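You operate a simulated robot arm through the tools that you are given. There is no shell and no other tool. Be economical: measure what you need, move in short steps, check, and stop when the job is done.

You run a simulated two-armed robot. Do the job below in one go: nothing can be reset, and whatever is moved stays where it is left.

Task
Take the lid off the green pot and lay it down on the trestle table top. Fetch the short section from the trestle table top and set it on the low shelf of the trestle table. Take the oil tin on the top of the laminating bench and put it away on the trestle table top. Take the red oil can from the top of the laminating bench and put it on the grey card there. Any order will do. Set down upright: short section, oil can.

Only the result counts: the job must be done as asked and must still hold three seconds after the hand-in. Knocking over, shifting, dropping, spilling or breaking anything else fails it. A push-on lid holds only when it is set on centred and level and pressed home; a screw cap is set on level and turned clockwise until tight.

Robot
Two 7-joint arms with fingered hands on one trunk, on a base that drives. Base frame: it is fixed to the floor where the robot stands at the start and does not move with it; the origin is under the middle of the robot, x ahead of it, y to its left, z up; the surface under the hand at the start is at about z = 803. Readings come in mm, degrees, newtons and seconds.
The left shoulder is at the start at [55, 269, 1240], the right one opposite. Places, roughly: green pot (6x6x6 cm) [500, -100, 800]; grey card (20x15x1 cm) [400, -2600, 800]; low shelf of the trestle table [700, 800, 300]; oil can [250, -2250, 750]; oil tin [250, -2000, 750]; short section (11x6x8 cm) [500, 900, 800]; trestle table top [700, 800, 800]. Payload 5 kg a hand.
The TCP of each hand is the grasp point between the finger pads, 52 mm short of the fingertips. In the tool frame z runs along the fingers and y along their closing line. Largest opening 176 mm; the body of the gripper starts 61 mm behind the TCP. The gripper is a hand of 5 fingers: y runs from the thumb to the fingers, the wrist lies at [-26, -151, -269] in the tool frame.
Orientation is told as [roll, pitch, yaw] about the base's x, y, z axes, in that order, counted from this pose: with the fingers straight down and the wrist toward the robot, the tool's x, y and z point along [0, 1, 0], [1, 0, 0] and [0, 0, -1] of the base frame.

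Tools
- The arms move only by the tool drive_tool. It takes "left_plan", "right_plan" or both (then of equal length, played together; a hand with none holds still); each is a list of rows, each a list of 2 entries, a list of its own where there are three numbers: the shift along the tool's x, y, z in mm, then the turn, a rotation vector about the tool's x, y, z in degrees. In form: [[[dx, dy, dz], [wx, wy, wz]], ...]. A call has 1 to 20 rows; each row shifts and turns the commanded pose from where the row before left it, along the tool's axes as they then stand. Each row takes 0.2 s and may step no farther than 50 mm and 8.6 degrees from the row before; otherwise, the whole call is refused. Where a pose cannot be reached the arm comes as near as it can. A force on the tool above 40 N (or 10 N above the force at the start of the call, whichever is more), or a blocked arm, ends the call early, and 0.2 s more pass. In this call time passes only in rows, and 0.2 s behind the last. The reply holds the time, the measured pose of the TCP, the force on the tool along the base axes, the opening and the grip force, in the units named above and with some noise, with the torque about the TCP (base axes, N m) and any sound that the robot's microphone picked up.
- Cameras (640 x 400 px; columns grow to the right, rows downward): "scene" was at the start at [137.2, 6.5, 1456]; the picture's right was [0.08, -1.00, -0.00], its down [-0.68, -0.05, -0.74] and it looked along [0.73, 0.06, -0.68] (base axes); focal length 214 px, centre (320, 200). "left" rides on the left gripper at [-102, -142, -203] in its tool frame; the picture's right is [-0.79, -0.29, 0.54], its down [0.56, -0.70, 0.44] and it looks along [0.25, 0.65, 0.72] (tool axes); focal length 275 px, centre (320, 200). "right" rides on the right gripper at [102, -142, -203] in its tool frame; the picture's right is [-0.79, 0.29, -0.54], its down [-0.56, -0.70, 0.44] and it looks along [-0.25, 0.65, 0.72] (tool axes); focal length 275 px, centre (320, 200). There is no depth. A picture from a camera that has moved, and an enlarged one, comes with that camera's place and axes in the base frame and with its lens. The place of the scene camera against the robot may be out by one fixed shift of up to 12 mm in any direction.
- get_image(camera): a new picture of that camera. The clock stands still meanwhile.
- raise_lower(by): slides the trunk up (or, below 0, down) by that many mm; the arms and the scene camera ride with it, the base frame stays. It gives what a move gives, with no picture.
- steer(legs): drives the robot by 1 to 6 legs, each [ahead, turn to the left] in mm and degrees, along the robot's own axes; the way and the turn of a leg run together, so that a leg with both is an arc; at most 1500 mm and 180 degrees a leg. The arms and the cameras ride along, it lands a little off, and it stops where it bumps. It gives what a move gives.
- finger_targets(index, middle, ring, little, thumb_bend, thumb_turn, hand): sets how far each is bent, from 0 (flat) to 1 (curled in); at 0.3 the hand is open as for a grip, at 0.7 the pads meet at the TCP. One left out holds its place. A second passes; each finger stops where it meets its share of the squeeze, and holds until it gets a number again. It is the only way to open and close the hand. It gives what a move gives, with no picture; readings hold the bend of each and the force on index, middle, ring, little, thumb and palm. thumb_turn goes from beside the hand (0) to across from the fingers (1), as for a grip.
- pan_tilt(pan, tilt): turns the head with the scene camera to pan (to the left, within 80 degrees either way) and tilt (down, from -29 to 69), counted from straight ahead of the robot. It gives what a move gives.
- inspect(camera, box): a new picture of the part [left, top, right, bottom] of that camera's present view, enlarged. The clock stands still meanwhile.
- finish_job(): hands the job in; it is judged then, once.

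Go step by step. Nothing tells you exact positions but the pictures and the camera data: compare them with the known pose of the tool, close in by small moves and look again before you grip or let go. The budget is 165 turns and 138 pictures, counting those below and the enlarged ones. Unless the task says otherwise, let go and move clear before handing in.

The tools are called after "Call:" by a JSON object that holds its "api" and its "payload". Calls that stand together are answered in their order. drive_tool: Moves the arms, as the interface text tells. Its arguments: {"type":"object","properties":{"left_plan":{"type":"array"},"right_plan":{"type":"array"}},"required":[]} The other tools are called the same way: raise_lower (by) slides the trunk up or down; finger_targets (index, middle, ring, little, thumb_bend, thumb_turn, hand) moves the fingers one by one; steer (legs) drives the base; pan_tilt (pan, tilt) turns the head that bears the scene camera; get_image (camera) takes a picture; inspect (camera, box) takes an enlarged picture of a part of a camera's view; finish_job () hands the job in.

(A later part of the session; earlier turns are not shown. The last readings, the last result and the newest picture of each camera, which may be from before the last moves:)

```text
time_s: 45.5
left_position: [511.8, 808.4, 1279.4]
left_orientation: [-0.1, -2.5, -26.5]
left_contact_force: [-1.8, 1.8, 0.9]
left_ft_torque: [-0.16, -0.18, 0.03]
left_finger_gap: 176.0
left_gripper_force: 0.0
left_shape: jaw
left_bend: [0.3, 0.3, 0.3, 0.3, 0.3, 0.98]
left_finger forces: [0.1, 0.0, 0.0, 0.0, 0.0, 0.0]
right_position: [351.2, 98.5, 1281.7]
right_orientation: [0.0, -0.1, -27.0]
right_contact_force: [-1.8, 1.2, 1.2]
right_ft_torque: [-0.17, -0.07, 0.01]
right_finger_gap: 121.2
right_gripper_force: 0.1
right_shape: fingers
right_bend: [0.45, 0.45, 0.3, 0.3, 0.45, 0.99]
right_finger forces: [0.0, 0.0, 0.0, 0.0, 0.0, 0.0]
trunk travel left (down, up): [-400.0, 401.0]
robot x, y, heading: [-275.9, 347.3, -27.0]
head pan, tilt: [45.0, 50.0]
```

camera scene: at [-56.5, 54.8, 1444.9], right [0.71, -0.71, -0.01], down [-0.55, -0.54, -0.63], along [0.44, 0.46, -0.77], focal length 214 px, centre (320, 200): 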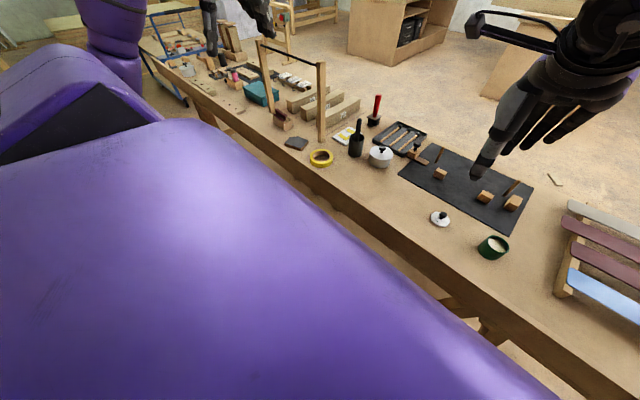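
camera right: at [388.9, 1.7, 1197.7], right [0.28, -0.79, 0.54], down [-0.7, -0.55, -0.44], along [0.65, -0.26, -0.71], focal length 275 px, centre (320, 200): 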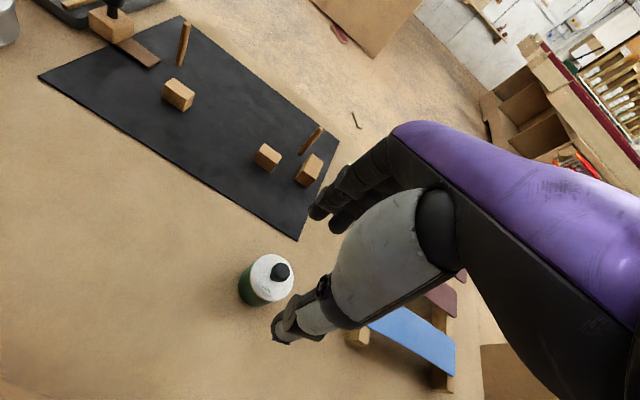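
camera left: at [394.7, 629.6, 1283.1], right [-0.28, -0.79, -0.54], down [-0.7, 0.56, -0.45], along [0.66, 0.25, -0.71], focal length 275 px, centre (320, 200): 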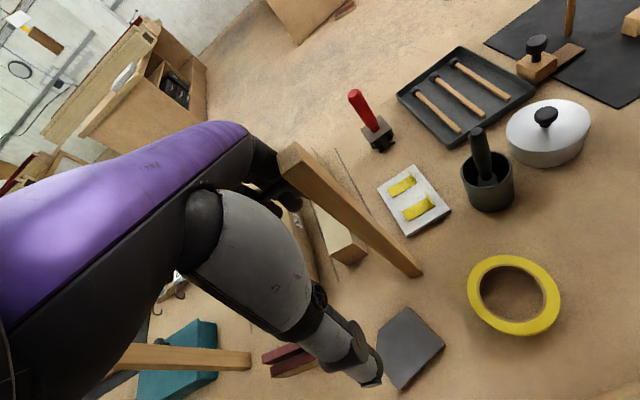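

The zigzag worked and no bump was reported. I'll repeat it to reach y≈640.

Call:
{"api": "steer", "payload": {"legs": [[0, 57], [310, 0], [0, -60], [-250, 0], [0, 30], [100, 0]]}}

Call:
{"api": "pan_tilt", "payload": {"pan": 25, "tilt": 45}}

Call:
{"api": "get_image", "payload": {"camera": "scene"}}

```text
time_s: 60.9
left_position: [367.2, 1386.1, 1282.4]
left_orientation: [0.0, -3.0, 0.0]
left_contact_force: [3.2, -0.1, -1.5]
left_ft_torque: [0.01, 0.31, -0.06]
left_finger_gap: 175.8
left_gripper_force: 0.2
left_shape: jaw
left_bend: [0.3, 0.3, 0.3, 0.3, 0.3, 0.97]
left_finger forces: [0.0, 0.0, 0.0, 0.0, 0.0, 0.1]
right_position: [541.3, 679.7, 1286.0]
right_orientation: [-0.1, -0.6, -0.6]
right_contact_force: [3.6, -0.3, -1.6]
right_ft_torque: [0.1, 0.31, 0.07]
right_finger_gap: 121.5
right_gripper_force: 0.1
right_shape: fingers
right_bend: [0.45, 0.45, 0.3, 0.3, 0.45, 0.99]
right_finger forces: [0.1, 0.0, 0.1, 0.0, 0.0, 0.1]
trunk travel left (down, up): [-400.0, 401.0]
robot x, y, heading: [-120.6, 617.8, 0.0]
head pan, tilt: [45.0, 50.0]
```

```text
time_s: 61.7
left_position: [348.5, 1388.0, 1292.1]
left_orientation: [-0.1, -3.9, 0.1]
left_contact_force: [0.4, 0.4, -0.2]
left_ft_torque: [0.08, 0.03, 0.03]
left_finger_gap: 176.2
left_gripper_force: 0.0
left_shape: jaw
left_bend: [0.3, 0.3, 0.3, 0.3, 0.3, 0.98]
left_finger forces: [0.1, 0.0, 0.0, 0.0, 0.0, 0.1]
right_position: [521.7, 678.9, 1297.4]
right_orientation: [-0.1, -1.5, -0.7]
right_contact_force: [1.3, -0.4, 1.1]
right_ft_torque: [0.09, 0.13, 0.03]
right_finger_gap: 121.8
right_gripper_force: 0.1
right_shape: fingers
right_bend: [0.45, 0.45, 0.3, 0.3, 0.45, 0.99]
right_finger forces: [0.1, 0.0, 0.0, 0.0, 0.1, 0.1]
trunk travel left (down, up): [-400.0, 401.0]
robot x, y, heading: [-119.6, 620.4, -0.2]
head pan, tilt: [25.0, 45.0]
```

```text
109 pictures are left
camera scene: at [8.4, 654.8, 1451.8], right [0.42, -0.91, -0.01], down [-0.65, -0.3, -0.7], along [0.63, 0.3, -0.72], focal length 214 px, centre (320, 200)
```

scene: 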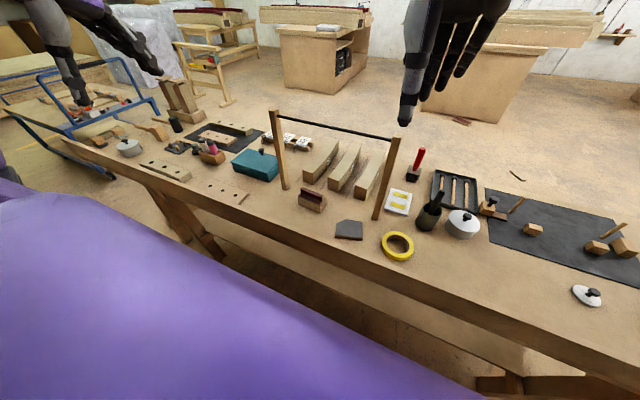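

I have a clear view of the section under the gate. I'll zoom in for its orientation and the gate geometry.

Call:
{"api": "inspect", "payload": {"camera": "scene", "box": [270, 165, 366, 225]}}

Call:
{"api": "inspect", "payload": {"camera": "scene", "box": [240, 90, 432, 210]}}

```text
6.67 times, centred on (318, 195) of scene
camera zoom: at [8.4, 654.8, 1451.8], right [0.42, -0.91, -0.01], down [-0.65, -0.3, -0.7], along [0.63, 0.3, -0.72], focal length 1430 px, centre (333, 233)
```

zoom: 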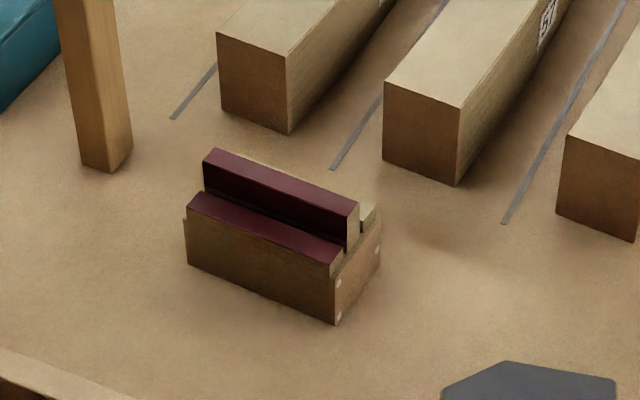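

```text
3.33 times, centred on (336, 150) of scene
camera zoom: at [8.4, 654.8, 1451.8], right [0.42, -0.91, -0.01], down [-0.65, -0.3, -0.7], along [0.63, 0.3, -0.72], focal length 715 px, centre (267, 367)
```

zoom: 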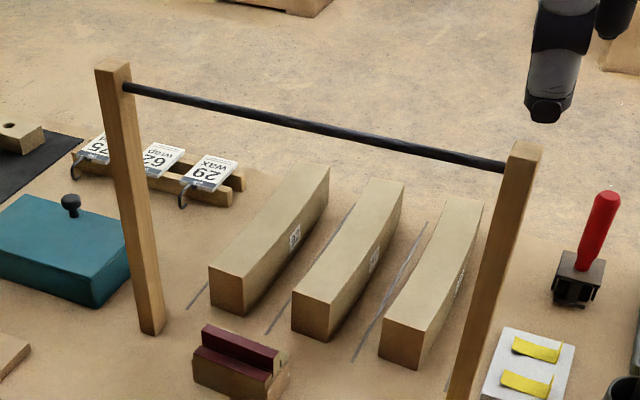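

The section's centre is at about [540,943,803–882], long side along y with a yaw of about -4°. The gate bar is at x≈588, z≈1132, so I'll bring the left hand in low from the front, with a narrower opening to clear the beams behind.

Call:
{"api": "finger_targets", "payload": {"hand": "left", "index": 0.45, "middle": 0.45, "ring": 0.45, "little": 0.45, "thumb_bend": 0.42, "thumb_turn": 1}}

Call:
{"api": "drive_tool", "payload": {"left_plan": [[[-46, 3, 0], [3.9, 0, 0]], [[-46, 3, 0], [0, 0, 4]], [[-46, 3, 0], [0, 0, 0]], [[-46, 3, 0], [0, 0, 0]], [[-46, 3, 0], [0, 0, 0]], [[-46, 3, 0], [0, 0, 0]], [[-46, 3, 0], [0, 0, 0]], [[-46, 3, 0], [0, 0, 0]], [[-46, 3, 0], [0, 0, 0]], [[-46, 3, 0], [0, 0, 0]]], "right_plan": [[[-30, 0, 0], [0, 0, 0]], [[-30, 0, 0], [0, 0, 0]], [[-30, 0, 0], [0, 0, 0]], [[-30, 0, 0], [0, 0, 0]], [[-30, 0, 0], [0, 0, 0]], [[-30, 0, 0], [0, 0, 0]], [[-30, 0, 0], [0, 0, 0]], [[0, 0, 0], [0, 0, 0]], [[0, 0, 0], [0, 0, 0]], [[0, 0, 0], [0, 0, 0]]]}}

Call:
{"api": "get_image", "payload": {"camera": "scene"}}

```text
time_s: 62.7
left_position: [347.7, 1387.8, 1291.2]
left_orientation: [-0.1, -3.9, 0.1]
left_contact_force: [0.2, -0.6, 0.2]
left_ft_torque: [0.0, 0.07, -0.02]
left_finger_gap: 128.2
left_gripper_force: 0.0
left_shape: fingers
left_bend: [0.45, 0.45, 0.45, 0.45, 0.42, 0.99]
left_finger forces: [0.0, 0.1, 0.0, 0.0, 0.0, 0.0]
right_position: [523.7, 680.7, 1296.0]
right_orientation: [-0.1, -1.5, -0.6]
right_contact_force: [1.6, -0.3, -0.3]
right_ft_torque: [0.01, 0.08, 0.02]
right_finger_gap: 121.5
right_gripper_force: 0.2
right_shape: fingers
right_bend: [0.45, 0.45, 0.3, 0.3, 0.45, 0.99]
right_finger forces: [0.1, 0.0, 0.0, 0.0, 0.0, 0.0]
trunk travel left (down, up): [-400.0, 401.0]
robot x, y, heading: [-118.2, 623.1, -0.0]
head pan, tilt: [25.0, 45.0]
```

```text
time_s: 64.9
left_position: [352.7, 922.6, 1292.6]
left_orientation: [0.1, -0.1, -4.0]
left_contact_force: [0.7, -2.4, 1.2]
left_ft_torque: [0.25, 0.02, 0.01]
left_finger_gap: 128.1
left_gripper_force: 0.0
left_shape: fingers
left_bend: [0.45, 0.45, 0.45, 0.45, 0.42, 0.99]
left_finger forces: [0.1, 0.0, 0.0, 0.0, 0.1, 0.0]
right_position: [520.1, 467.2, 1296.9]
right_orientation: [0.0, -1.6, -0.7]
right_contact_force: [0.8, -2.9, 0.6]
right_ft_torque: [0.3, 0.08, 0.05]
right_finger_gap: 121.7
right_gripper_force: 0.1
right_shape: fingers
right_bend: [0.45, 0.45, 0.3, 0.3, 0.45, 0.99]
right_finger forces: [0.0, 0.0, 0.0, 0.0, 0.1, 0.0]
trunk travel left (down, up): [-400.0, 401.0]
robot x, y, heading: [-119.6, 621.2, -0.2]
head pan, tilt: [25.0, 45.0]
```

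```text
106 pictures are left
camera scene: at [8.7, 652.7, 1451.6], right [0.42, -0.91, -0.01], down [-0.65, -0.3, -0.7], along [0.63, 0.3, -0.72], focal length 214 px, centre (320, 200)
```

scene: 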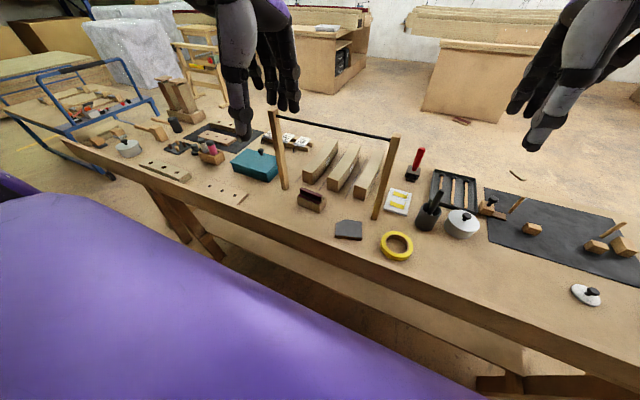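

The way is clear. I'll lower the left hand to z≈955 in front of the gate, with the fingers still short of the section.

Call:
{"api": "drive_tool", "payload": {"left_plan": [[[0, 10, 48], [0, 0, 0]], [[0, 10, 48], [0, 0, 0]], [[0, 10, 48], [0, 0, 0]], [[0, 10, 48], [0, 0, 0]], [[0, 0, 48], [0, 0, 0]], [[0, 0, 48], [0, 0, 0]], [[0, 0, 48], [0, 0, 0]]]}}

Call:
{"api": "get_image", "payload": {"camera": "scene"}}

Call:
{"api": "get_image", "payload": {"camera": "left"}}

```text
time_s: 66.5
left_position: [438.9, 916.5, 972.5]
left_orientation: [-0.1, 0.1, -4.0]
left_contact_force: [1.6, 0.9, 0.9]
left_ft_torque: [-0.03, 0.21, -0.04]
left_finger_gap: 128.2
left_gripper_force: 0.0
left_shape: fingers
left_bend: [0.45, 0.45, 0.45, 0.45, 0.42, 0.99]
left_finger forces: [0.1, 0.0, 0.0, 0.1, 0.0, 0.1]
left hand out of reach, approached as far as the arm can: row 3, 4, 5, 6, 7
right_position: [519.4, 471.6, 1294.9]
right_orientation: [-0.2, -1.4, -0.6]
right_contact_force: [1.2, 1.3, -0.9]
right_ft_torque: [-0.16, 0.1, -0.01]
right_finger_gap: 121.3
right_gripper_force: 0.0
right_shape: fingers
right_bend: [0.45, 0.45, 0.3, 0.3, 0.45, 0.99]
right_finger forces: [0.1, 0.0, 0.0, 0.1, 0.0, 0.0]
trunk travel left (down, up): [-400.0, 401.0]
robot x, y, heading: [-119.4, 621.9, -0.2]
head pan, tilt: [25.0, 45.0]
```

```text
105 pictures are left
camera scene: at [9.8, 656.3, 1451.2], right [0.42, -0.91, -0.01], down [-0.65, -0.3, -0.7], along [0.63, 0.3, -0.72], focal length 214 px, centre (320, 200)
```

scene: 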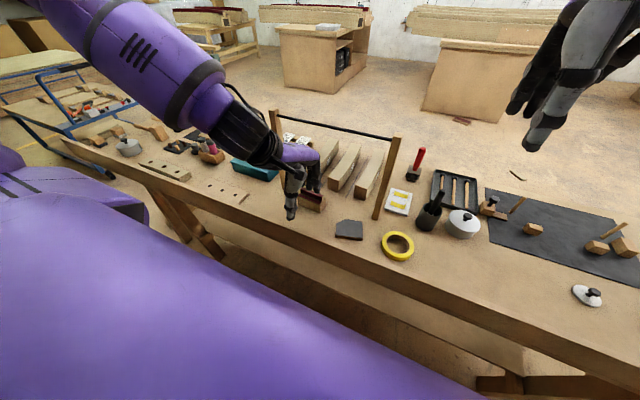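

```text
104 pictures are left
camera left: at [291.1, 826.1, 1175.3], right [-0.34, -0.77, -0.54], down [-0.66, 0.6, -0.44], along [0.67, 0.2, -0.72], focal length 275 px, centre (320, 200)
```

left: 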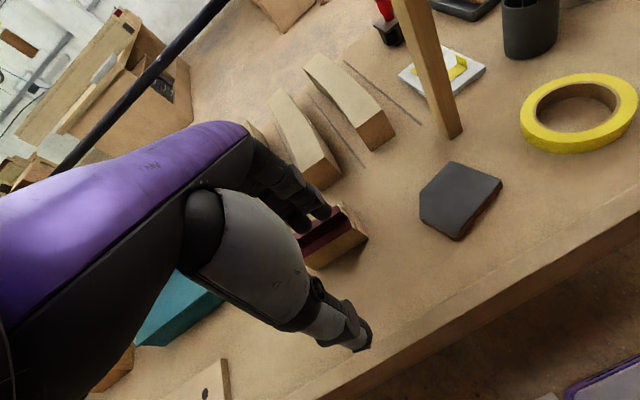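

The arm hit its inner reach limit at [439,917,972], so the commanded pose may lag there. I'll step forward and see where it goes.

Call:
{"api": "drive_tool", "payload": {"left_plan": [[[0, 40, 0], [0, 0, 0]], [[0, 40, 0], [0, 0, 0]]]}}

```text
time_s: 67.1
left_position: [516.1, 911.6, 973.2]
left_orientation: [0.0, -0.1, -3.9]
left_contact_force: [-0.7, -1.1, 0.6]
left_ft_torque: [0.16, -0.13, 0.06]
left_finger_gap: 128.3
left_gripper_force: 0.0
left_shape: fingers
left_bend: [0.45, 0.45, 0.45, 0.45, 0.42, 0.99]
left_finger forces: [0.0, 0.1, 0.0, 0.0, 0.1, 0.1]
right_position: [518.9, 468.5, 1297.7]
right_orientation: [-0.1, -1.5, -0.7]
right_contact_force: [0.0, -0.6, -0.8]
right_ft_torque: [0.16, -0.04, 0.0]
right_finger_gap: 121.3
right_gripper_force: 0.1
right_shape: fingers
right_bend: [0.45, 0.45, 0.3, 0.3, 0.45, 0.99]
right_finger forces: [0.0, 0.0, 0.1, 0.0, 0.0, 0.1]
trunk travel left (down, up): [-400.0, 401.0]
robot x, y, heading: [-119.7, 621.0, -0.1]
head pan, tilt: [25.0, 45.0]
```

The commands follow the measured pose. I'll ease to x≈541, y≈928 with a slight drop under the bar, then look.

Call:
{"api": "drive_tool", "payload": {"left_plan": [[[9, 0, 20], [0, 0, 0]], [[9, 24, 0], [0, 0, 0]]]}}

Call:
{"api": "get_image", "payload": {"camera": "left"}}

Call:
{"api": "inspect", "payload": {"camera": "scene", "box": [240, 90, 432, 210]}}

```text
time_s: 67.7
left_position: [542.6, 929.5, 953.2]
left_orientation: [-0.2, -0.1, -4.0]
left_contact_force: [-0.3, 0.0, -0.1]
left_ft_torque: [0.0, -0.05, 0.03]
left_finger_gap: 128.3
left_gripper_force: 0.0
left_shape: fingers
left_bend: [0.45, 0.45, 0.45, 0.45, 0.42, 0.99]
left_finger forces: [0.0, 0.0, 0.1, 0.1, 0.0, 0.1]
right_position: [519.7, 469.0, 1298.4]
right_orientation: [-0.1, -1.6, -0.5]
right_contact_force: [-0.6, -0.4, -0.3]
right_ft_torque: [-0.02, -0.08, -0.02]
right_finger_gap: 121.4
right_gripper_force: 0.1
right_shape: fingers
right_bend: [0.45, 0.45, 0.3, 0.3, 0.45, 0.99]
right_finger forces: [0.1, 0.1, 0.0, 0.1, 0.1, 0.0]
trunk travel left (down, up): [-400.0, 401.0]
robot x, y, heading: [-118.2, 621.1, -0.5]
head pan, tilt: [25.0, 45.0]
```

```text
103 pictures are left
camera left: at [393.4, 838.4, 1153.9], right [-0.34, -0.77, -0.54], down [-0.66, 0.6, -0.45], along [0.67, 0.2, -0.72], focal length 275 px, centre (320, 200)
```

left: 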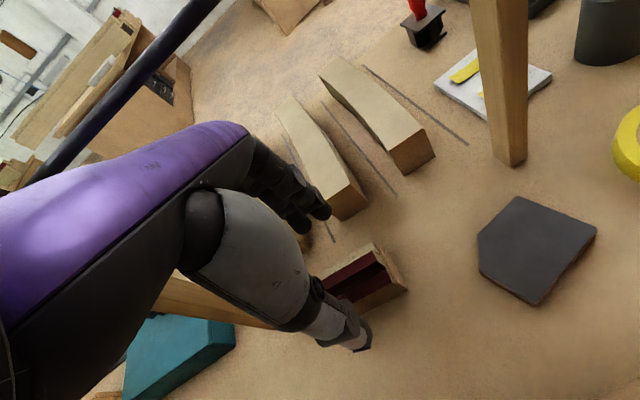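

```text
3.33 times, centred on (336, 150) of scene
camera zoom: at [8.1, 655.1, 1451.7], right [0.42, -0.91, -0.01], down [-0.65, -0.3, -0.7], along [0.63, 0.3, -0.72], focal length 715 px, centre (267, 367)
```

zoom: 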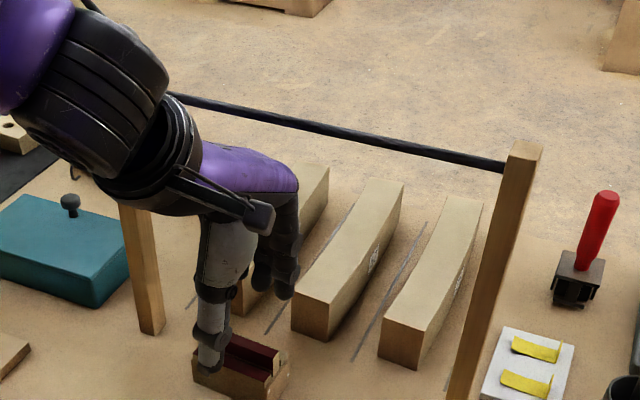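

The geometry matches: the section's near corner is at [513,890]. I'll descend with thumb and fingers straddling it and check before closing.

Call:
{"api": "drive_tool", "payload": {"left_plan": [[[0, 0, 30], [0, 0, 0]], [[0, 0, 30], [0, 0, 0]], [[0, 0, 15], [0, 0, 0]], [[0, 0, 12], [0, 0, 0]]]}}

Call:
{"api": "inspect", "payload": {"camera": "left", "box": [200, 160, 440, 400]}}

Call:
{"api": "inspect", "payload": {"camera": "scene", "box": [240, 90, 432, 210]}}

```text
time_s: 68.7
left_position: [544.2, 930.5, 865.2]
left_orientation: [-0.3, -0.1, -3.9]
left_contact_force: [0.7, 0.6, -1.0]
left_ft_torque: [-0.03, 0.02, 0.0]
left_finger_gap: 128.2
left_gripper_force: 0.0
left_shape: fingers
left_bend: [0.45, 0.45, 0.45, 0.45, 0.42, 0.99]
left_finger forces: [0.0, 0.0, 0.1, 0.0, 0.0, 0.0]
right_position: [520.5, 469.8, 1296.6]
right_orientation: [-0.1, -1.5, -0.7]
right_contact_force: [-0.2, -0.1, -0.3]
right_ft_torque: [-0.04, 0.04, -0.01]
right_finger_gap: 121.2
right_gripper_force: 0.1
right_shape: fingers
right_bend: [0.45, 0.45, 0.3, 0.3, 0.45, 0.99]
right_finger forces: [0.1, 0.1, 0.1, 0.0, 0.1, 0.0]
trunk travel left (down, up): [-400.0, 401.0]
robot x, y, heading: [-118.6, 626.0, -0.3]
head pan, tilt: [25.0, 45.0]
```

```text
1.67 times, centred on (320, 280) of left
camera zoom: at [395.1, 839.1, 1066.8], right [-0.34, -0.77, -0.54], down [-0.66, 0.6, -0.45], along [0.67, 0.2, -0.72], focal length 459 px, centre (320, 67)
```

zoom: 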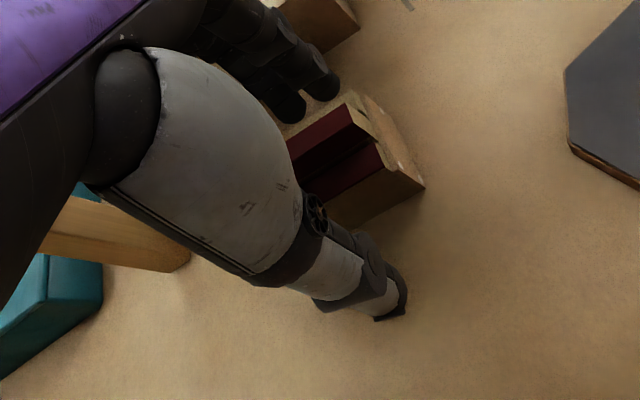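

```text
3.33 times, centred on (336, 150) of scene
camera zoom: at [8.9, 655.5, 1451.5], right [0.42, -0.91, -0.01], down [-0.65, -0.3, -0.7], along [0.63, 0.3, -0.72], focal length 715 px, centre (267, 367)
```

zoom: 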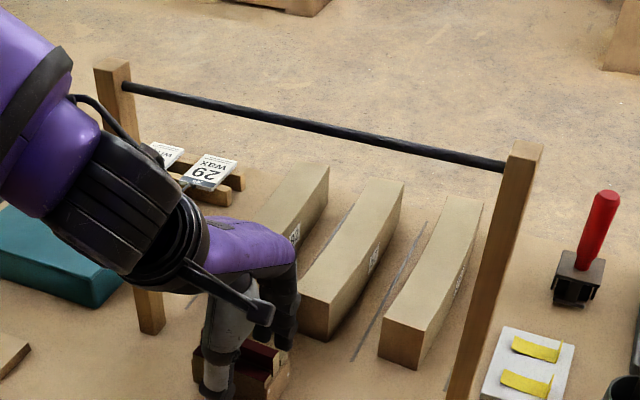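

The hand straddles the section. I'll close the thumb, index, middle and ring fingers.

Call:
{"api": "finger_targets", "payload": {"hand": "left", "index": 0.57, "middle": 0.57, "ring": 0.57, "thumb_bend": 0.57}}

Call:
{"api": "inspect", "payload": {"camera": "left", "box": [200, 160, 440, 400]}}

```text
time_s: 69.7
left_position: [543.6, 930.1, 865.3]
left_orientation: [0.0, -0.2, -4.1]
left_contact_force: [0.3, 0.6, 0.6]
left_ft_torque: [0.02, -0.03, -0.02]
left_finger_gap: 73.2
left_gripper_force: 0.2
left_shape: fingers
left_bend: [0.56, 0.56, 0.56, 0.45, 0.56, 1.0]
left_finger forces: [0.0, 0.0, 0.0, 0.1, 0.1, 0.1]
right_position: [520.0, 471.7, 1297.2]
right_orientation: [0.0, -1.5, -0.6]
right_contact_force: [0.6, 0.2, 0.4]
right_ft_torque: [0.03, -0.01, -0.01]
right_finger_gap: 121.4
right_gripper_force: 0.0
right_shape: fingers
right_bend: [0.45, 0.45, 0.3, 0.3, 0.45, 0.99]
right_finger forces: [0.0, 0.1, 0.0, 0.0, 0.1, 0.0]
trunk travel left (down, up): [-400.0, 401.0]
robot x, y, heading: [-119.2, 622.1, 0.0]
head pan, tilt: [25.0, 45.0]
```

```text
1.67 times, centred on (320, 280) of left
camera zoom: at [394.8, 838.8, 1067.0], right [-0.34, -0.77, -0.54], down [-0.66, 0.6, -0.45], along [0.67, 0.2, -0.72], focal length 459 px, centre (320, 67)
```

zoom: 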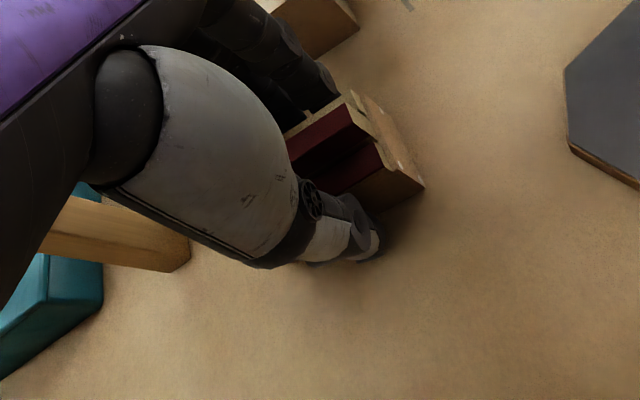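

Both sides are close with no contact yet. Closing fully.

Call:
{"api": "finger_targets", "payload": {"hand": "left", "index": 0.75, "middle": 0.75, "ring": 0.75, "thumb_bend": 0.75}}

Call:
{"api": "drive_tool", "payload": {"left_plan": [[[0, 0, -10], [0, 0, 0]], [[0, 0, -20], [0, 0, 0]], [[0, 0, -25], [0, 0, 0]]]}}

Call:
{"api": "inspect", "payload": {"camera": "left", "box": [200, 160, 440, 400]}}

```text
time_s: 70.7
left_position: [544.1, 929.5, 866.1]
left_orientation: [-0.3, -0.2, -4.0]
left_contact_force: [0.9, 2.6, 5.0]
left_ft_torque: [-0.08, 0.1, -0.03]
left_finger_gap: 62.3
left_gripper_force: 32.7
left_shape: fingers
left_bend: [0.61, 0.63, 0.66, 0.45, 0.58, 1.0]
left_finger forces: [14.3, 9.6, 10.0, 0.0, 32.3, 0.0]
right_position: [518.3, 470.2, 1297.8]
right_orientation: [-0.1, -1.5, -0.7]
right_contact_force: [0.3, -0.2, -1.1]
right_ft_torque: [-0.02, 0.03, -0.02]
right_finger_gap: 121.2
right_gripper_force: 0.0
right_shape: fingers
right_bend: [0.45, 0.45, 0.3, 0.3, 0.45, 0.99]
right_finger forces: [0.0, 0.1, 0.0, 0.0, 0.0, 0.0]
trunk travel left (down, up): [-400.0, 401.0]
robot x, y, heading: [-117.7, 621.7, -0.2]
head pan, tilt: [25.0, 45.0]
```

```text
time_s: 71.5
left_position: [542.0, 929.9, 920.6]
left_orientation: [-0.1, -0.1, -4.0]
left_contact_force: [-1.6, -0.3, -2.4]
left_ft_torque: [0.05, -0.14, -0.01]
left_finger_gap: 62.6
left_gripper_force: 32.8
left_shape: fingers
left_bend: [0.61, 0.63, 0.66, 0.45, 0.58, 0.99]
left_finger forces: [13.6, 9.4, 9.8, 0.0, 32.7, 0.0]
right_position: [518.6, 469.4, 1298.3]
right_orientation: [-0.1, -1.6, -0.6]
right_contact_force: [-0.3, -0.3, 0.5]
right_ft_torque: [0.04, -0.09, -0.03]
right_finger_gap: 121.6
right_gripper_force: 0.1
right_shape: fingers
right_bend: [0.45, 0.45, 0.3, 0.3, 0.45, 0.99]
right_finger forces: [0.1, 0.1, 0.0, 0.0, 0.1, 0.0]
trunk travel left (down, up): [-400.0, 401.0]
robot x, y, heading: [-118.8, 622.8, -0.1]
head pan, tilt: [25.0, 45.0]
```

```text
1.67 times, centred on (320, 280) of left
camera zoom: at [394.0, 839.6, 1122.2], right [-0.34, -0.77, -0.54], down [-0.66, 0.6, -0.45], along [0.67, 0.2, -0.72], focal length 459 px, centre (320, 67)
```

zoom: 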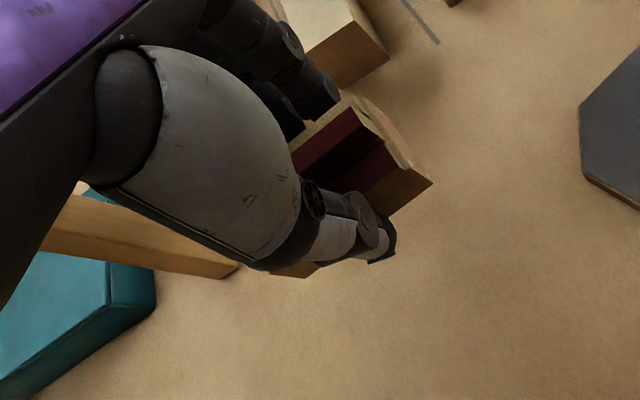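

The section is held firmly at 33 N. I'll back the base straight out with it and look at the low shelf and the table's front edge.

Call:
{"api": "steer", "payload": {"legs": [[-190, 0]]}}

Call:
{"api": "pan_tilt", "payload": {"pan": 0, "tilt": 48}}

Call:
{"api": "get_image", "payload": {"camera": "scene"}}

```text
time_s: 73.1
left_position: [388.6, 933.5, 949.6]
left_orientation: [0.1, -3.5, -3.8]
left_contact_force: [17.9, -4.5, -6.9]
left_ft_torque: [-0.15, -3.74, -0.73]
left_finger_gap: 62.2
left_gripper_force: 39.0
left_shape: fingers
left_bend: [0.59, 0.61, 0.63, 0.45, 0.6, 1.0]
left_finger forces: [17.1, 17.5, 20.0, 0.1, 23.5, 0.1]
right_position: [340.4, 470.9, 1317.9]
right_orientation: [-0.2, -3.5, -0.5]
right_contact_force: [-5.7, 1.9, 3.3]
right_ft_torque: [-0.3, -0.67, -0.15]
right_finger_gap: 121.6
right_gripper_force: 0.1
right_shape: fingers
right_bend: [0.45, 0.45, 0.3, 0.3, 0.45, 0.99]
right_finger forces: [0.0, 0.1, 0.0, 0.0, 0.0, 0.0]
trunk travel left (down, up): [-400.0, 401.0]
robot x, y, heading: [-259.5, 620.0, -0.1]
head pan, tilt: [25.0, 45.0]
stopped in leg 1: the force on the tool passed its limit at 51 N (the readings are from after the stop); the commanded pose is now the measured one
```

```text
time_s: 74.0
left_position: [393.2, 931.6, 947.0]
left_orientation: [0.0, -3.2, -3.7]
left_contact_force: [8.0, -2.7, 20.1]
left_ft_torque: [-0.01, 0.52, -0.54]
left_finger_gap: 62.8
left_gripper_force: 45.0
left_shape: fingers
left_bend: [0.61, 0.62, 0.64, 0.45, 0.6, 1.0]
left_finger forces: [12.1, 12.5, 14.9, 0.0, 49.8, 0.0]
right_position: [346.5, 470.5, 1312.9]
right_orientation: [-0.2, -3.1, -0.6]
right_contact_force: [0.4, 0.2, -0.1]
right_ft_torque: [-0.04, 0.06, -0.03]
right_finger_gap: 121.6
right_gripper_force: 0.1
right_shape: fingers
right_bend: [0.45, 0.45, 0.3, 0.3, 0.45, 0.99]
right_finger forces: [0.0, 0.0, 0.1, 0.0, 0.0, 0.1]
trunk travel left (down, up): [-400.0, 401.0]
robot x, y, heading: [-260.0, 622.3, -0.2]
head pan, tilt: [0.0, 48.0]
```

```text
97 pictures are left
camera scene: at [-125.4, 620.7, 1447.5], right [0.0, -1.0, 0.0], down [-0.75, 0.0, -0.66], along [0.66, 0.0, -0.75], focal length 214 px, centre (320, 200)
```

scene: 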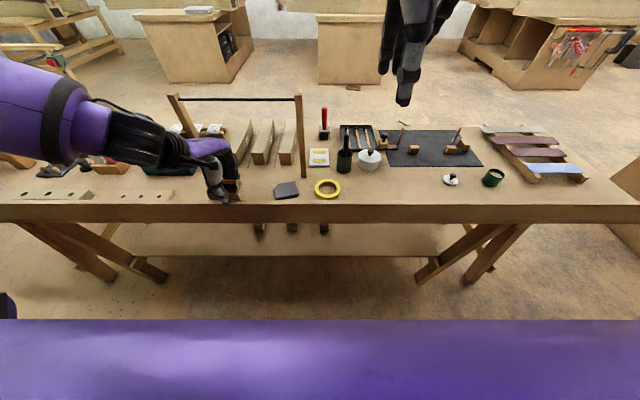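

A force on the left hand stopped the drive, so something is touching. I'll look closely.

Call:
{"api": "inspect", "payload": {"camera": "scene", "box": [150, 90, 342, 210]}}

Call:
{"api": "get_image", "payload": {"camera": "left"}}

```text
3.33 times, centred on (246, 150) of scene
camera zoom: at [-125.4, 620.7, 1447.5], right [0.0, -1.0, 0.0], down [-0.75, 0.0, -0.66], along [0.66, 0.0, -0.75], focal length 715 px, centre (567, 367)
```

zoom: 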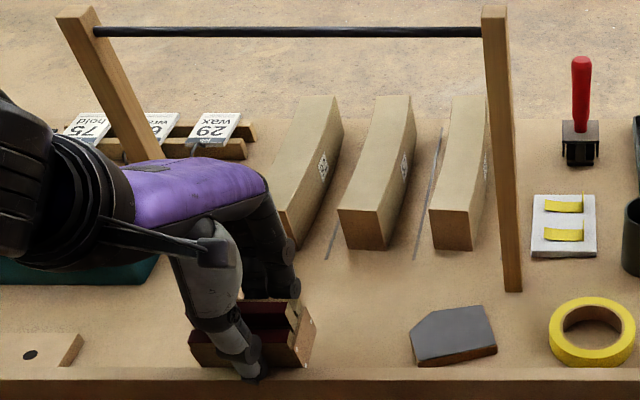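

```text
95 pictures are left
camera left: at [233.7, 840.4, 1140.6], right [-0.31, -0.77, -0.56], down [-0.64, 0.6, -0.48], along [0.7, 0.21, -0.68], focal length 275 px, centre (320, 200)
```

left: 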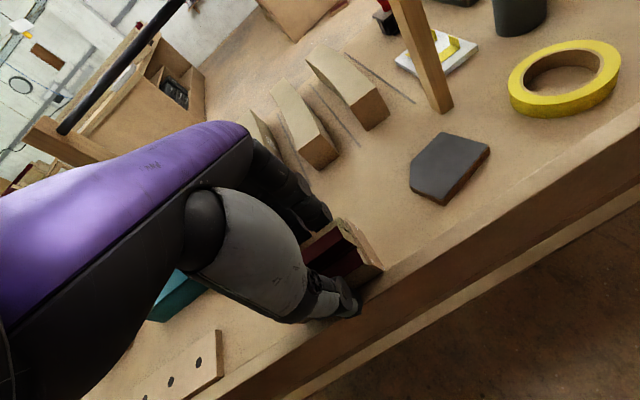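

The section is held well above the table and I see no obvious obstacle. I'll make a small upward move and read the force again.

Call:
{"api": "drive_tool", "payload": {"left_plan": [[[0, 0, -5], [0, 0, 0]], [[0, 0, -5], [0, 0, 0]]]}}

```text
time_s: 74.6
left_position: [391.5, 934.0, 955.6]
left_orientation: [0.2, -2.9, -3.6]
left_contact_force: [10.0, 1.3, -4.0]
left_ft_torque: [-0.08, -0.8, -0.62]
left_finger_gap: 62.8
left_gripper_force: 34.5
left_shape: fingers
left_bend: [0.61, 0.62, 0.64, 0.45, 0.6, 1.0]
left_finger forces: [12.7, 12.6, 13.7, 0.1, 29.2, 0.1]
right_position: [346.7, 468.2, 1312.7]
right_orientation: [-0.2, -3.1, -0.6]
right_contact_force: [-1.2, 0.2, 0.3]
right_ft_torque: [0.0, -0.07, -0.02]
right_finger_gap: 121.5
right_gripper_force: 0.0
right_shape: fingers
right_bend: [0.45, 0.45, 0.3, 0.3, 0.45, 0.99]
right_finger forces: [0.1, 0.0, 0.0, 0.1, 0.1, 0.1]
trunk travel left (down, up): [-400.0, 401.0]
robot x, y, heading: [-261.8, 620.4, 0.0]
head pan, tilt: [0.0, 48.0]
```

The force pattern and a comparison of views show that the table's front edge carries an upstand board (top z≈895, x≈340–360), and the thumb or section touched it. I'll lift well above it and then continue backing.

Call:
{"api": "drive_tool", "payload": {"left_plan": [[[0, 3, -20], [0, 0, 0]], [[0, 0, -40], [3, 0, 0]], [[0, 0, -40], [0, 0, 0]]]}}

Call:
{"api": "inspect", "payload": {"camera": "left", "box": [200, 160, 440, 400]}}

```text
time_s: 75.4
left_position: [390.1, 932.6, 1056.8]
left_orientation: [0.2, 0.1, -3.7]
left_contact_force: [-2.4, -0.2, -3.1]
left_ft_torque: [0.01, -0.28, 0.06]
left_finger_gap: 63.0
left_gripper_force: 31.8
left_shape: fingers
left_bend: [0.61, 0.63, 0.66, 0.45, 0.6, 0.99]
left_finger forces: [12.7, 9.8, 9.6, 0.0, 32.3, 0.1]
right_position: [343.8, 469.4, 1315.1]
right_orientation: [-0.2, -3.2, -0.8]
right_contact_force: [-2.1, 0.6, 0.8]
right_ft_torque: [0.04, -0.19, -0.02]
right_finger_gap: 121.4
right_gripper_force: 0.0
right_shape: fingers
right_bend: [0.45, 0.45, 0.3, 0.3, 0.45, 0.99]
right_finger forces: [0.0, 0.0, 0.1, 0.0, 0.0, 0.1]
trunk travel left (down, up): [-400.0, 401.0]
robot x, y, heading: [-256.6, 618.9, 0.1]
head pan, tilt: [0.0, 48.0]
```

```text
1.67 times, centred on (320, 280) of left
camera zoom: at [241.5, 839.4, 1258.7], right [-0.34, -0.77, -0.54], down [-0.67, 0.6, -0.44], along [0.67, 0.21, -0.72], focal length 459 px, centre (320, 67)
```

zoom: 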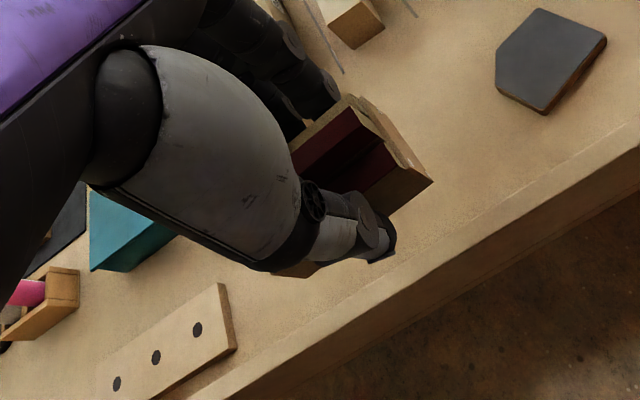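

The grip is unchanged and the force is gone. I'll back up a further 60 mm and then look under the table with the trunk lowered.

Call:
{"api": "steer", "payload": {"legs": [[-62, 0]]}}

Call:
{"api": "drive_tool", "payload": {"left_plan": [[[10, -20, 0], [0, 0, 0]], [[10, -20, 0], [0, 0, 0]], [[10, -20, 0], [0, 0, 0]], [[10, -20, 0], [0, 0, 0]]]}}

```text
time_s: 76.5
left_position: [328.2, 931.8, 1056.0]
left_orientation: [0.2, 0.0, -3.8]
left_contact_force: [0.2, -0.1, -1.2]
left_ft_torque: [0.0, -0.13, 0.02]
left_finger_gap: 63.0
left_gripper_force: 32.3
left_shape: fingers
left_bend: [0.61, 0.63, 0.66, 0.45, 0.6, 0.99]
left_finger forces: [12.7, 9.9, 9.6, 0.0, 32.4, 0.0]
right_position: [283.0, 470.0, 1314.8]
right_orientation: [-0.3, -3.1, -0.5]
right_contact_force: [-0.8, -0.6, 1.1]
right_ft_torque: [0.0, -0.11, -0.02]
right_finger_gap: 121.8
right_gripper_force: 0.1
right_shape: fingers
right_bend: [0.45, 0.45, 0.3, 0.3, 0.45, 0.99]
right_finger forces: [0.0, 0.1, 0.0, 0.1, 0.1, 0.0]
trunk travel left (down, up): [-400.0, 401.0]
robot x, y, heading: [-319.8, 621.5, -0.3]
head pan, tilt: [0.0, 48.0]
```

```text
time_s: 77.5
left_position: [240.4, 978.2, 1066.0]
left_orientation: [0.2, -0.8, -3.7]
left_contact_force: [1.0, -0.9, -1.9]
left_ft_torque: [-0.05, 0.05, -0.05]
left_finger_gap: 62.8
left_gripper_force: 32.5
left_shape: fingers
left_bend: [0.61, 0.63, 0.66, 0.45, 0.6, 0.99]
left_finger forces: [12.7, 10.0, 9.4, 0.0, 32.2, 0.0]
right_position: [267.9, 470.7, 1320.5]
right_orientation: [-0.1, -3.8, -0.6]
right_contact_force: [-0.3, 0.1, -0.2]
right_ft_torque: [-0.05, 0.08, -0.01]
right_finger_gap: 121.7
right_gripper_force: 0.1
right_shape: fingers
right_bend: [0.45, 0.45, 0.3, 0.3, 0.45, 0.99]
right_finger forces: [0.0, 0.1, 0.0, 0.0, 0.0, 0.0]
trunk travel left (down, up): [-400.0, 401.0]
robot x, y, heading: [-320.6, 618.2, -0.0]
head pan, tilt: [0.0, 48.0]
```

The left hand is now in front of the table edge. Before lowering the trunk I'll raise the right hand so it clears the upstand.

Call:
{"api": "drive_tool", "payload": {"right_plan": [[[0, 0, -45], [0, 0, 0]], [[0, 0, -45], [0, 0, 0]], [[0, 0, -45], [0, 0, 0]], [[0, 0, -45], [0, 0, 0]]]}}

Call:
{"api": "raise_lower", "payload": {"by": -200}}

Call:
{"api": "get_image", "payload": {"camera": "scene"}}

```text
time_s: 78.5
left_position: [237.3, 978.1, 1066.2]
left_orientation: [0.3, -0.9, -3.8]
left_contact_force: [-1.7, -0.3, -0.9]
left_ft_torque: [0.07, -0.18, 0.06]
left_finger_gap: 63.1
left_gripper_force: 31.8
left_shape: fingers
left_bend: [0.61, 0.63, 0.66, 0.45, 0.6, 0.99]
left_finger forces: [12.6, 10.0, 9.4, 0.1, 32.2, 0.0]
right_position: [251.7, 471.4, 1503.7]
right_orientation: [-0.3, -3.9, -0.6]
right_contact_force: [-1.8, 0.5, -0.9]
right_ft_torque: [-0.06, -0.24, -0.05]
right_finger_gap: 121.5
right_gripper_force: 0.0
right_shape: fingers
right_bend: [0.45, 0.45, 0.3, 0.3, 0.45, 0.99]
right_finger forces: [0.1, 0.0, 0.1, 0.1, 0.1, 0.0]
trunk travel left (down, up): [-400.0, 401.0]
robot x, y, heading: [-320.3, 621.7, -0.2]
head pan, tilt: [0.0, 48.0]
```

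```text
time_s: 80.7
left_position: [243.6, 977.8, 806.0]
left_orientation: [-0.2, 5.9, -3.7]
left_contact_force: [-0.3, -0.2, -0.3]
left_ft_torque: [0.02, -0.07, 0.01]
left_finger_gap: 63.2
left_gripper_force: 32.2
left_shape: fingers
left_bend: [0.61, 0.63, 0.66, 0.45, 0.6, 0.99]
left_finger forces: [12.7, 10.1, 9.4, 0.0, 32.1, 0.1]
right_position: [254.2, 469.5, 1300.6]
right_orientation: [-0.2, -3.9, -0.7]
right_contact_force: [-1.3, -0.2, 1.3]
right_ft_torque: [-0.03, -0.12, -0.01]
right_finger_gap: 121.6
right_gripper_force: 0.1
right_shape: fingers
right_bend: [0.45, 0.45, 0.3, 0.3, 0.45, 0.99]
right_finger forces: [0.0, 0.0, 0.0, 0.0, 0.0, 0.1]
trunk travel left (down, up): [-200.0, 601.0]
robot x, y, heading: [-321.2, 620.0, 0.0]
head pan, tilt: [0.0, 48.0]
```

```text
93 pictures are left
camera scene: at [-128.7, 620.9, 1241.9], right [0.0, -1.0, 0.0], down [-0.75, 0.0, -0.66], along [0.66, 0.0, -0.75], focal length 214 px, centre (320, 200)
```

scene: 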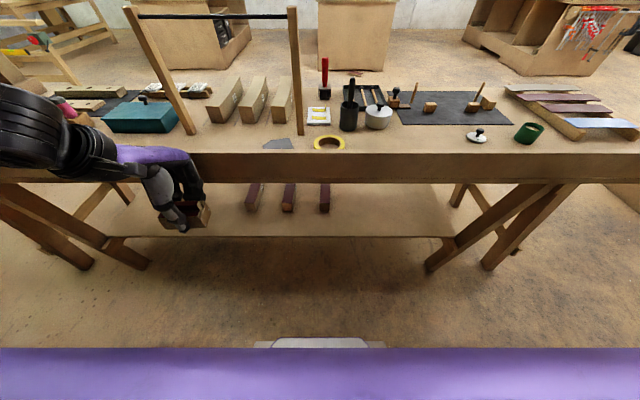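

The board spans z≈792–901 at x≈340, and the shelf has three long maroon pieces with fronts at x≈611. I'll keep lowering the trunk and then level the hand.

Call:
{"api": "raise_lower", "payload": {"by": -200}}

Call:
{"api": "get_image", "payload": {"camera": "scene"}}

```text
time_s: 82.8
left_position: [229.1, 977.8, 487.3]
left_orientation: [-1.2, 20.6, -4.0]
left_contact_force: [-1.1, -0.3, -1.0]
left_ft_torque: [0.01, -0.12, -0.04]
left_finger_gap: 62.8
left_gripper_force: 32.0
left_shape: fingers
left_bend: [0.61, 0.63, 0.66, 0.45, 0.6, 0.99]
left_finger forces: [12.8, 10.1, 9.4, 0.0, 31.9, 0.0]
right_position: [252.9, 470.1, 1101.4]
right_orientation: [-0.2, -3.9, -0.5]
right_contact_force: [-1.3, 0.5, -0.6]
right_ft_torque: [0.02, -0.11, -0.01]
right_finger_gap: 121.3
right_gripper_force: 0.0
right_shape: fingers
right_bend: [0.45, 0.45, 0.3, 0.3, 0.45, 0.99]
right_finger forces: [0.0, 0.0, 0.0, 0.0, 0.0, 0.0]
trunk travel left (down, up): [0.0, 801.0]
robot x, y, heading: [-320.7, 623.0, -0.0]
head pan, tilt: [0.0, 48.0]
```

```text
92 pictures are left
camera scene: at [-32.8, 620.7, 1024.2], right [0.0, -1.0, 0.0], down [-0.75, 0.0, -0.66], along [0.66, 0.0, -0.75], focal length 214 px, centre (320, 200)
```

scene: 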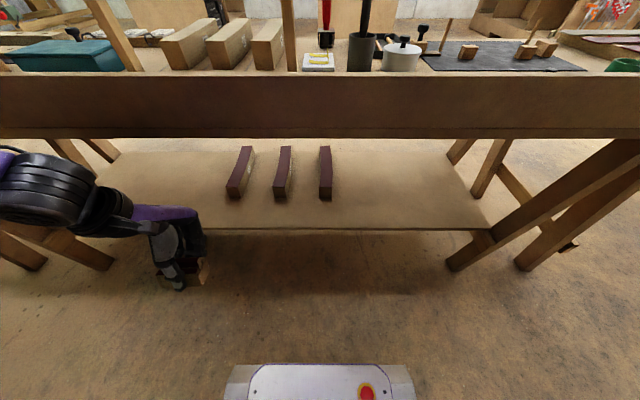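

The trunk leans forward as it goes down, which tilted the hand to 20.6°, and now I have a good view of the shelf. I'll level the hand where it is, below the board and in front of the shelf.

Call:
{"api": "drive_tool", "payload": {"left_plan": [[[0, 0, 0], [-7, 0, 0]], [[0, 0, 0], [-7, 0, 0]], [[0, 0, 0], [-6.6, 0, 0]]]}}

Call:
{"api": "get_image", "payload": {"camera": "scene"}}

```text
time_s: 83.6
left_position: [319.9, 989.9, 467.5]
left_orientation: [-1.2, 0.3, -3.5]
left_contact_force: [0.7, -0.2, -1.3]
left_ft_torque: [0.01, 0.02, 0.03]
left_finger_gap: 63.0
left_gripper_force: 32.1
left_shape: fingers
left_bend: [0.61, 0.63, 0.66, 0.45, 0.6, 0.99]
left_finger forces: [12.7, 9.9, 9.4, 0.1, 32.1, 0.0]
left hand out of reach, approached as far as the arm can: row 1, 2, 3
right_position: [255.4, 469.0, 1099.5]
right_orientation: [-0.2, -3.8, -0.6]
right_contact_force: [0.5, 0.9, 0.0]
right_ft_torque: [-0.03, 0.04, 0.03]
right_finger_gap: 121.3
right_gripper_force: 0.1
right_shape: fingers
right_bend: [0.45, 0.45, 0.3, 0.3, 0.45, 0.99]
right_finger forces: [0.0, 0.1, 0.0, 0.0, 0.0, 0.0]
trunk travel left (down, up): [0.0, 801.0]
robot x, y, heading: [-323.6, 622.3, -0.1]
head pan, tilt: [0.0, 48.0]
```

```text
91 pictures are left
camera scene: at [-31.7, 620.9, 1023.3], right [0.0, -1.0, 0.0], down [-0.75, 0.0, -0.66], along [0.66, 0.0, -0.75], focal length 214 px, centre (320, 200)
```

scene: 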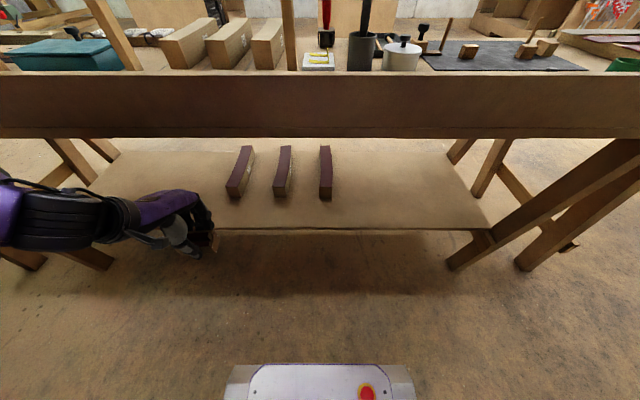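

The hand is level at [320,990,467]. I'll lower it 60 mm and shift to y≈895, the free gap between the maroon pieces, before going in.

Call:
{"api": "drive_tool", "payload": {"left_plan": [[[-32, 0, 20], [0, 0, 0]], [[-32, 0, 20], [0, 0, 0]], [[-30, 0, 20], [0, 0, 0]]]}}

Call:
{"api": "get_image", "payload": {"camera": "left"}}

Call:
{"api": "inspect", "payload": {"camera": "scene", "box": [80, 120, 400, 320]}}

```text
time_s: 84.4
left_position: [312.7, 893.8, 409.5]
left_orientation: [-1.2, 0.0, -3.5]
left_contact_force: [0.1, 0.5, -1.8]
left_ft_torque: [-0.01, 0.05, 0.02]
left_finger_gap: 62.9
left_gripper_force: 31.2
left_shape: fingers
left_bend: [0.61, 0.63, 0.66, 0.45, 0.6, 0.99]
left_finger forces: [12.6, 9.8, 9.4, 0.0, 31.8, 0.0]
right_position: [256.1, 470.4, 1099.0]
right_orientation: [-0.3, -3.8, -0.8]
right_contact_force: [0.5, 0.5, -0.8]
right_ft_torque: [0.05, 0.1, -0.01]
right_finger_gap: 121.4
right_gripper_force: 0.1
right_shape: fingers
right_bend: [0.45, 0.45, 0.3, 0.3, 0.45, 0.99]
right_finger forces: [0.0, 0.0, 0.0, 0.1, 0.1, 0.1]
trunk travel left (down, up): [0.0, 801.0]
robot x, y, heading: [-322.7, 624.7, 0.1]
head pan, tilt: [0.0, 48.0]
```

```text
90 pictures are left
camera left: at [166.3, 804.8, 613.9], right [-0.34, -0.78, -0.52], down [-0.67, 0.59, -0.45], along [0.66, 0.2, -0.72], focal length 275 px, centre (320, 200)
```

left: 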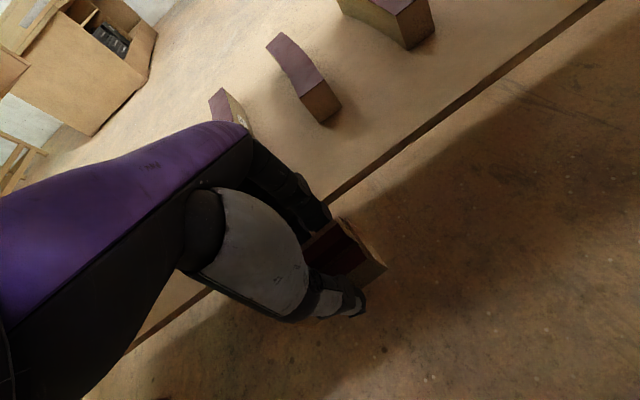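

```text
2.00 times, centred on (240, 220) of scene
camera zoom: at [-31.6, 620.8, 1023.1], right [0.0, -1.0, 0.0], down [-0.75, 0.0, -0.66], along [0.66, 0.0, -0.75], focal length 429 px, centre (480, 160)
```

zoom: 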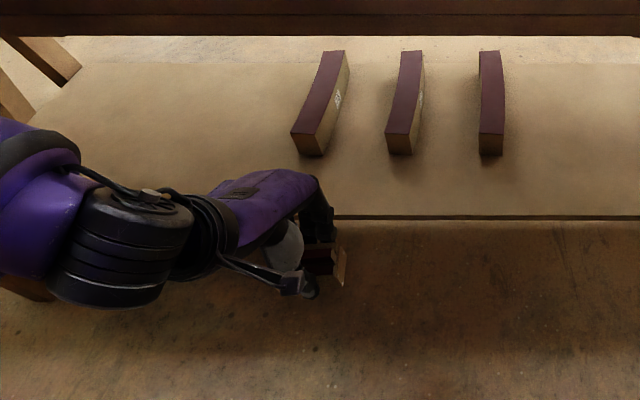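

Two views agree: shelf top z≈255, front edge x≈483, neighbours' fronts x≈660. I'll carry the section in over the shelf to x≈545.

Call:
{"api": "drive_tool", "payload": {"left_plan": [[[3, 46, 0], [0, 1, 0]], [[3, 46, 0], [0, 0, 0]], [[3, 46, 0], [0, 0, 0]], [[3, 46, 0], [0, 0, 0]], [[3, 48, 0], [0, 0, 0]]]}}

Call:
{"api": "get_image", "payload": {"camera": "left"}}

Call:
{"api": "inspect", "payload": {"camera": "scene", "box": [80, 80, 400, 280]}}

```text
time_s: 85.8
left_position: [415.1, 866.6, 384.0]
left_orientation: [-2.4, 7.1, -10.1]
left_contact_force: [1.3, 1.0, -1.2]
left_ft_torque: [-0.11, 0.07, 0.01]
left_finger_gap: 62.9
left_gripper_force: 32.5
left_shape: fingers
left_bend: [0.61, 0.63, 0.67, 0.45, 0.6, 0.99]
left_finger forces: [12.8, 10.2, 9.5, 0.0, 32.3, 0.0]
right_position: [248.7, 475.0, 1106.4]
right_orientation: [-0.2, -4.2, -0.3]
right_contact_force: [2.3, -2.0, -3.4]
right_ft_torque: [0.28, 0.33, 0.08]
right_finger_gap: 121.2
right_gripper_force: 0.0
right_shape: fingers
right_bend: [0.45, 0.45, 0.3, 0.3, 0.45, 0.99]
right_finger forces: [0.0, 0.0, 0.0, 0.1, 0.0, 0.0]
trunk travel left (down, up): [0.0, 801.0]
robot x, y, heading: [-323.9, 626.2, 1.7]
head pan, tilt: [0.0, 48.0]
stopped in row 5 (left hand): the arm was blocked; the commanded pose is now the measured one
```

```text
88 pictures are left
camera left: at [285.2, 795.3, 607.3], right [-0.48, -0.74, -0.47], down [-0.65, 0.66, -0.38], along [0.59, 0.12, -0.8], focal length 275 px, centre (320, 200)
```

left: 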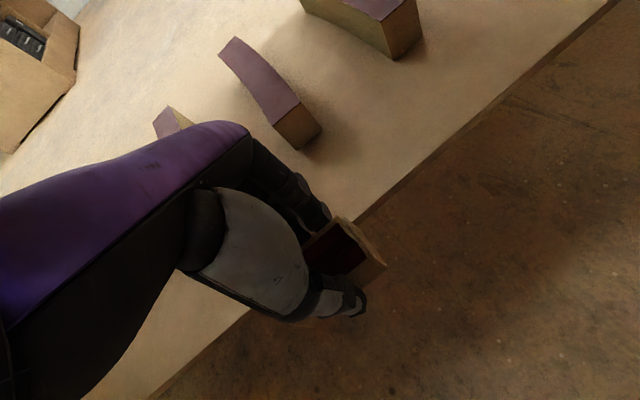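

```text
2.00 times, centred on (240, 180) of scene
camera zoom: at [-77.2, 629.8, 1038.2], right [0.02, -1.0, 0.0], down [-0.72, -0.02, -0.69], along [0.69, 0.02, -0.72], focal length 429 px, centre (480, 240)
```

zoom: 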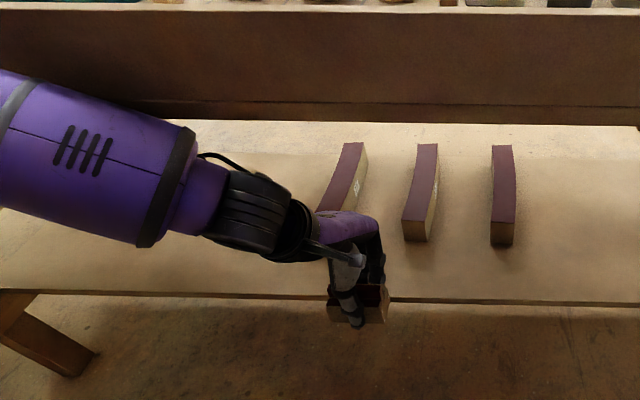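

The forearm was blocked by the board's lower edge because the hand was still too high, not because of anything at the tool. I'll back off, level the hand and go lower before entering again.

Call:
{"api": "drive_tool", "payload": {"left_plan": [[[0, -40, 0], [0, 0, 0]], [[0, -40, 0], [-3.5, 0, -3]], [[0, -10, 0], [-3.5, 0, -3.5]], [[0, 0, 0], [0, 2, 0]]]}}

Call:
{"api": "get_image", "payload": {"camera": "scene"}}

```text
time_s: 86.8
left_position: [343.8, 883.5, 383.4]
left_orientation: [0.0, 0.5, -2.6]
left_contact_force: [-0.9, -0.3, 1.8]
left_ft_torque: [0.1, -0.02, 0.03]
left_finger_gap: 63.0
left_gripper_force: 31.8
left_shape: fingers
left_bend: [0.61, 0.63, 0.67, 0.45, 0.6, 0.99]
left_finger forces: [13.0, 10.1, 9.2, 0.0, 32.2, 0.0]
right_position: [263.1, 475.1, 1097.2]
right_orientation: [-0.1, -3.4, -0.1]
right_contact_force: [-2.2, -1.9, 2.5]
right_ft_torque: [0.09, -0.27, -0.06]
right_finger_gap: 121.6
right_gripper_force: 0.1
right_shape: fingers
right_bend: [0.45, 0.45, 0.3, 0.3, 0.45, 0.99]
right_finger forces: [0.1, 0.0, 0.0, 0.0, 0.0, 0.1]
trunk travel left (down, up): [0.0, 801.0]
robot x, y, heading: [-322.7, 621.8, 0.8]
head pan, tilt: [0.0, 48.0]
```

```text
86 pictures are left
camera scene: at [-34.4, 626.7, 1024.7], right [0.01, -1.0, 0.0], down [-0.75, -0.01, -0.66], along [0.66, 0.01, -0.75], focal length 214 px, centre (320, 200)
```

scene: 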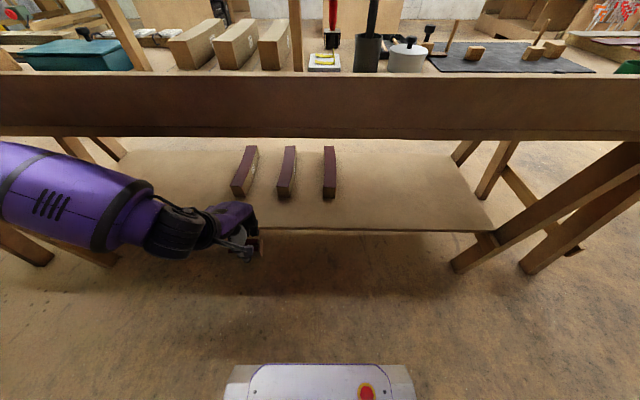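

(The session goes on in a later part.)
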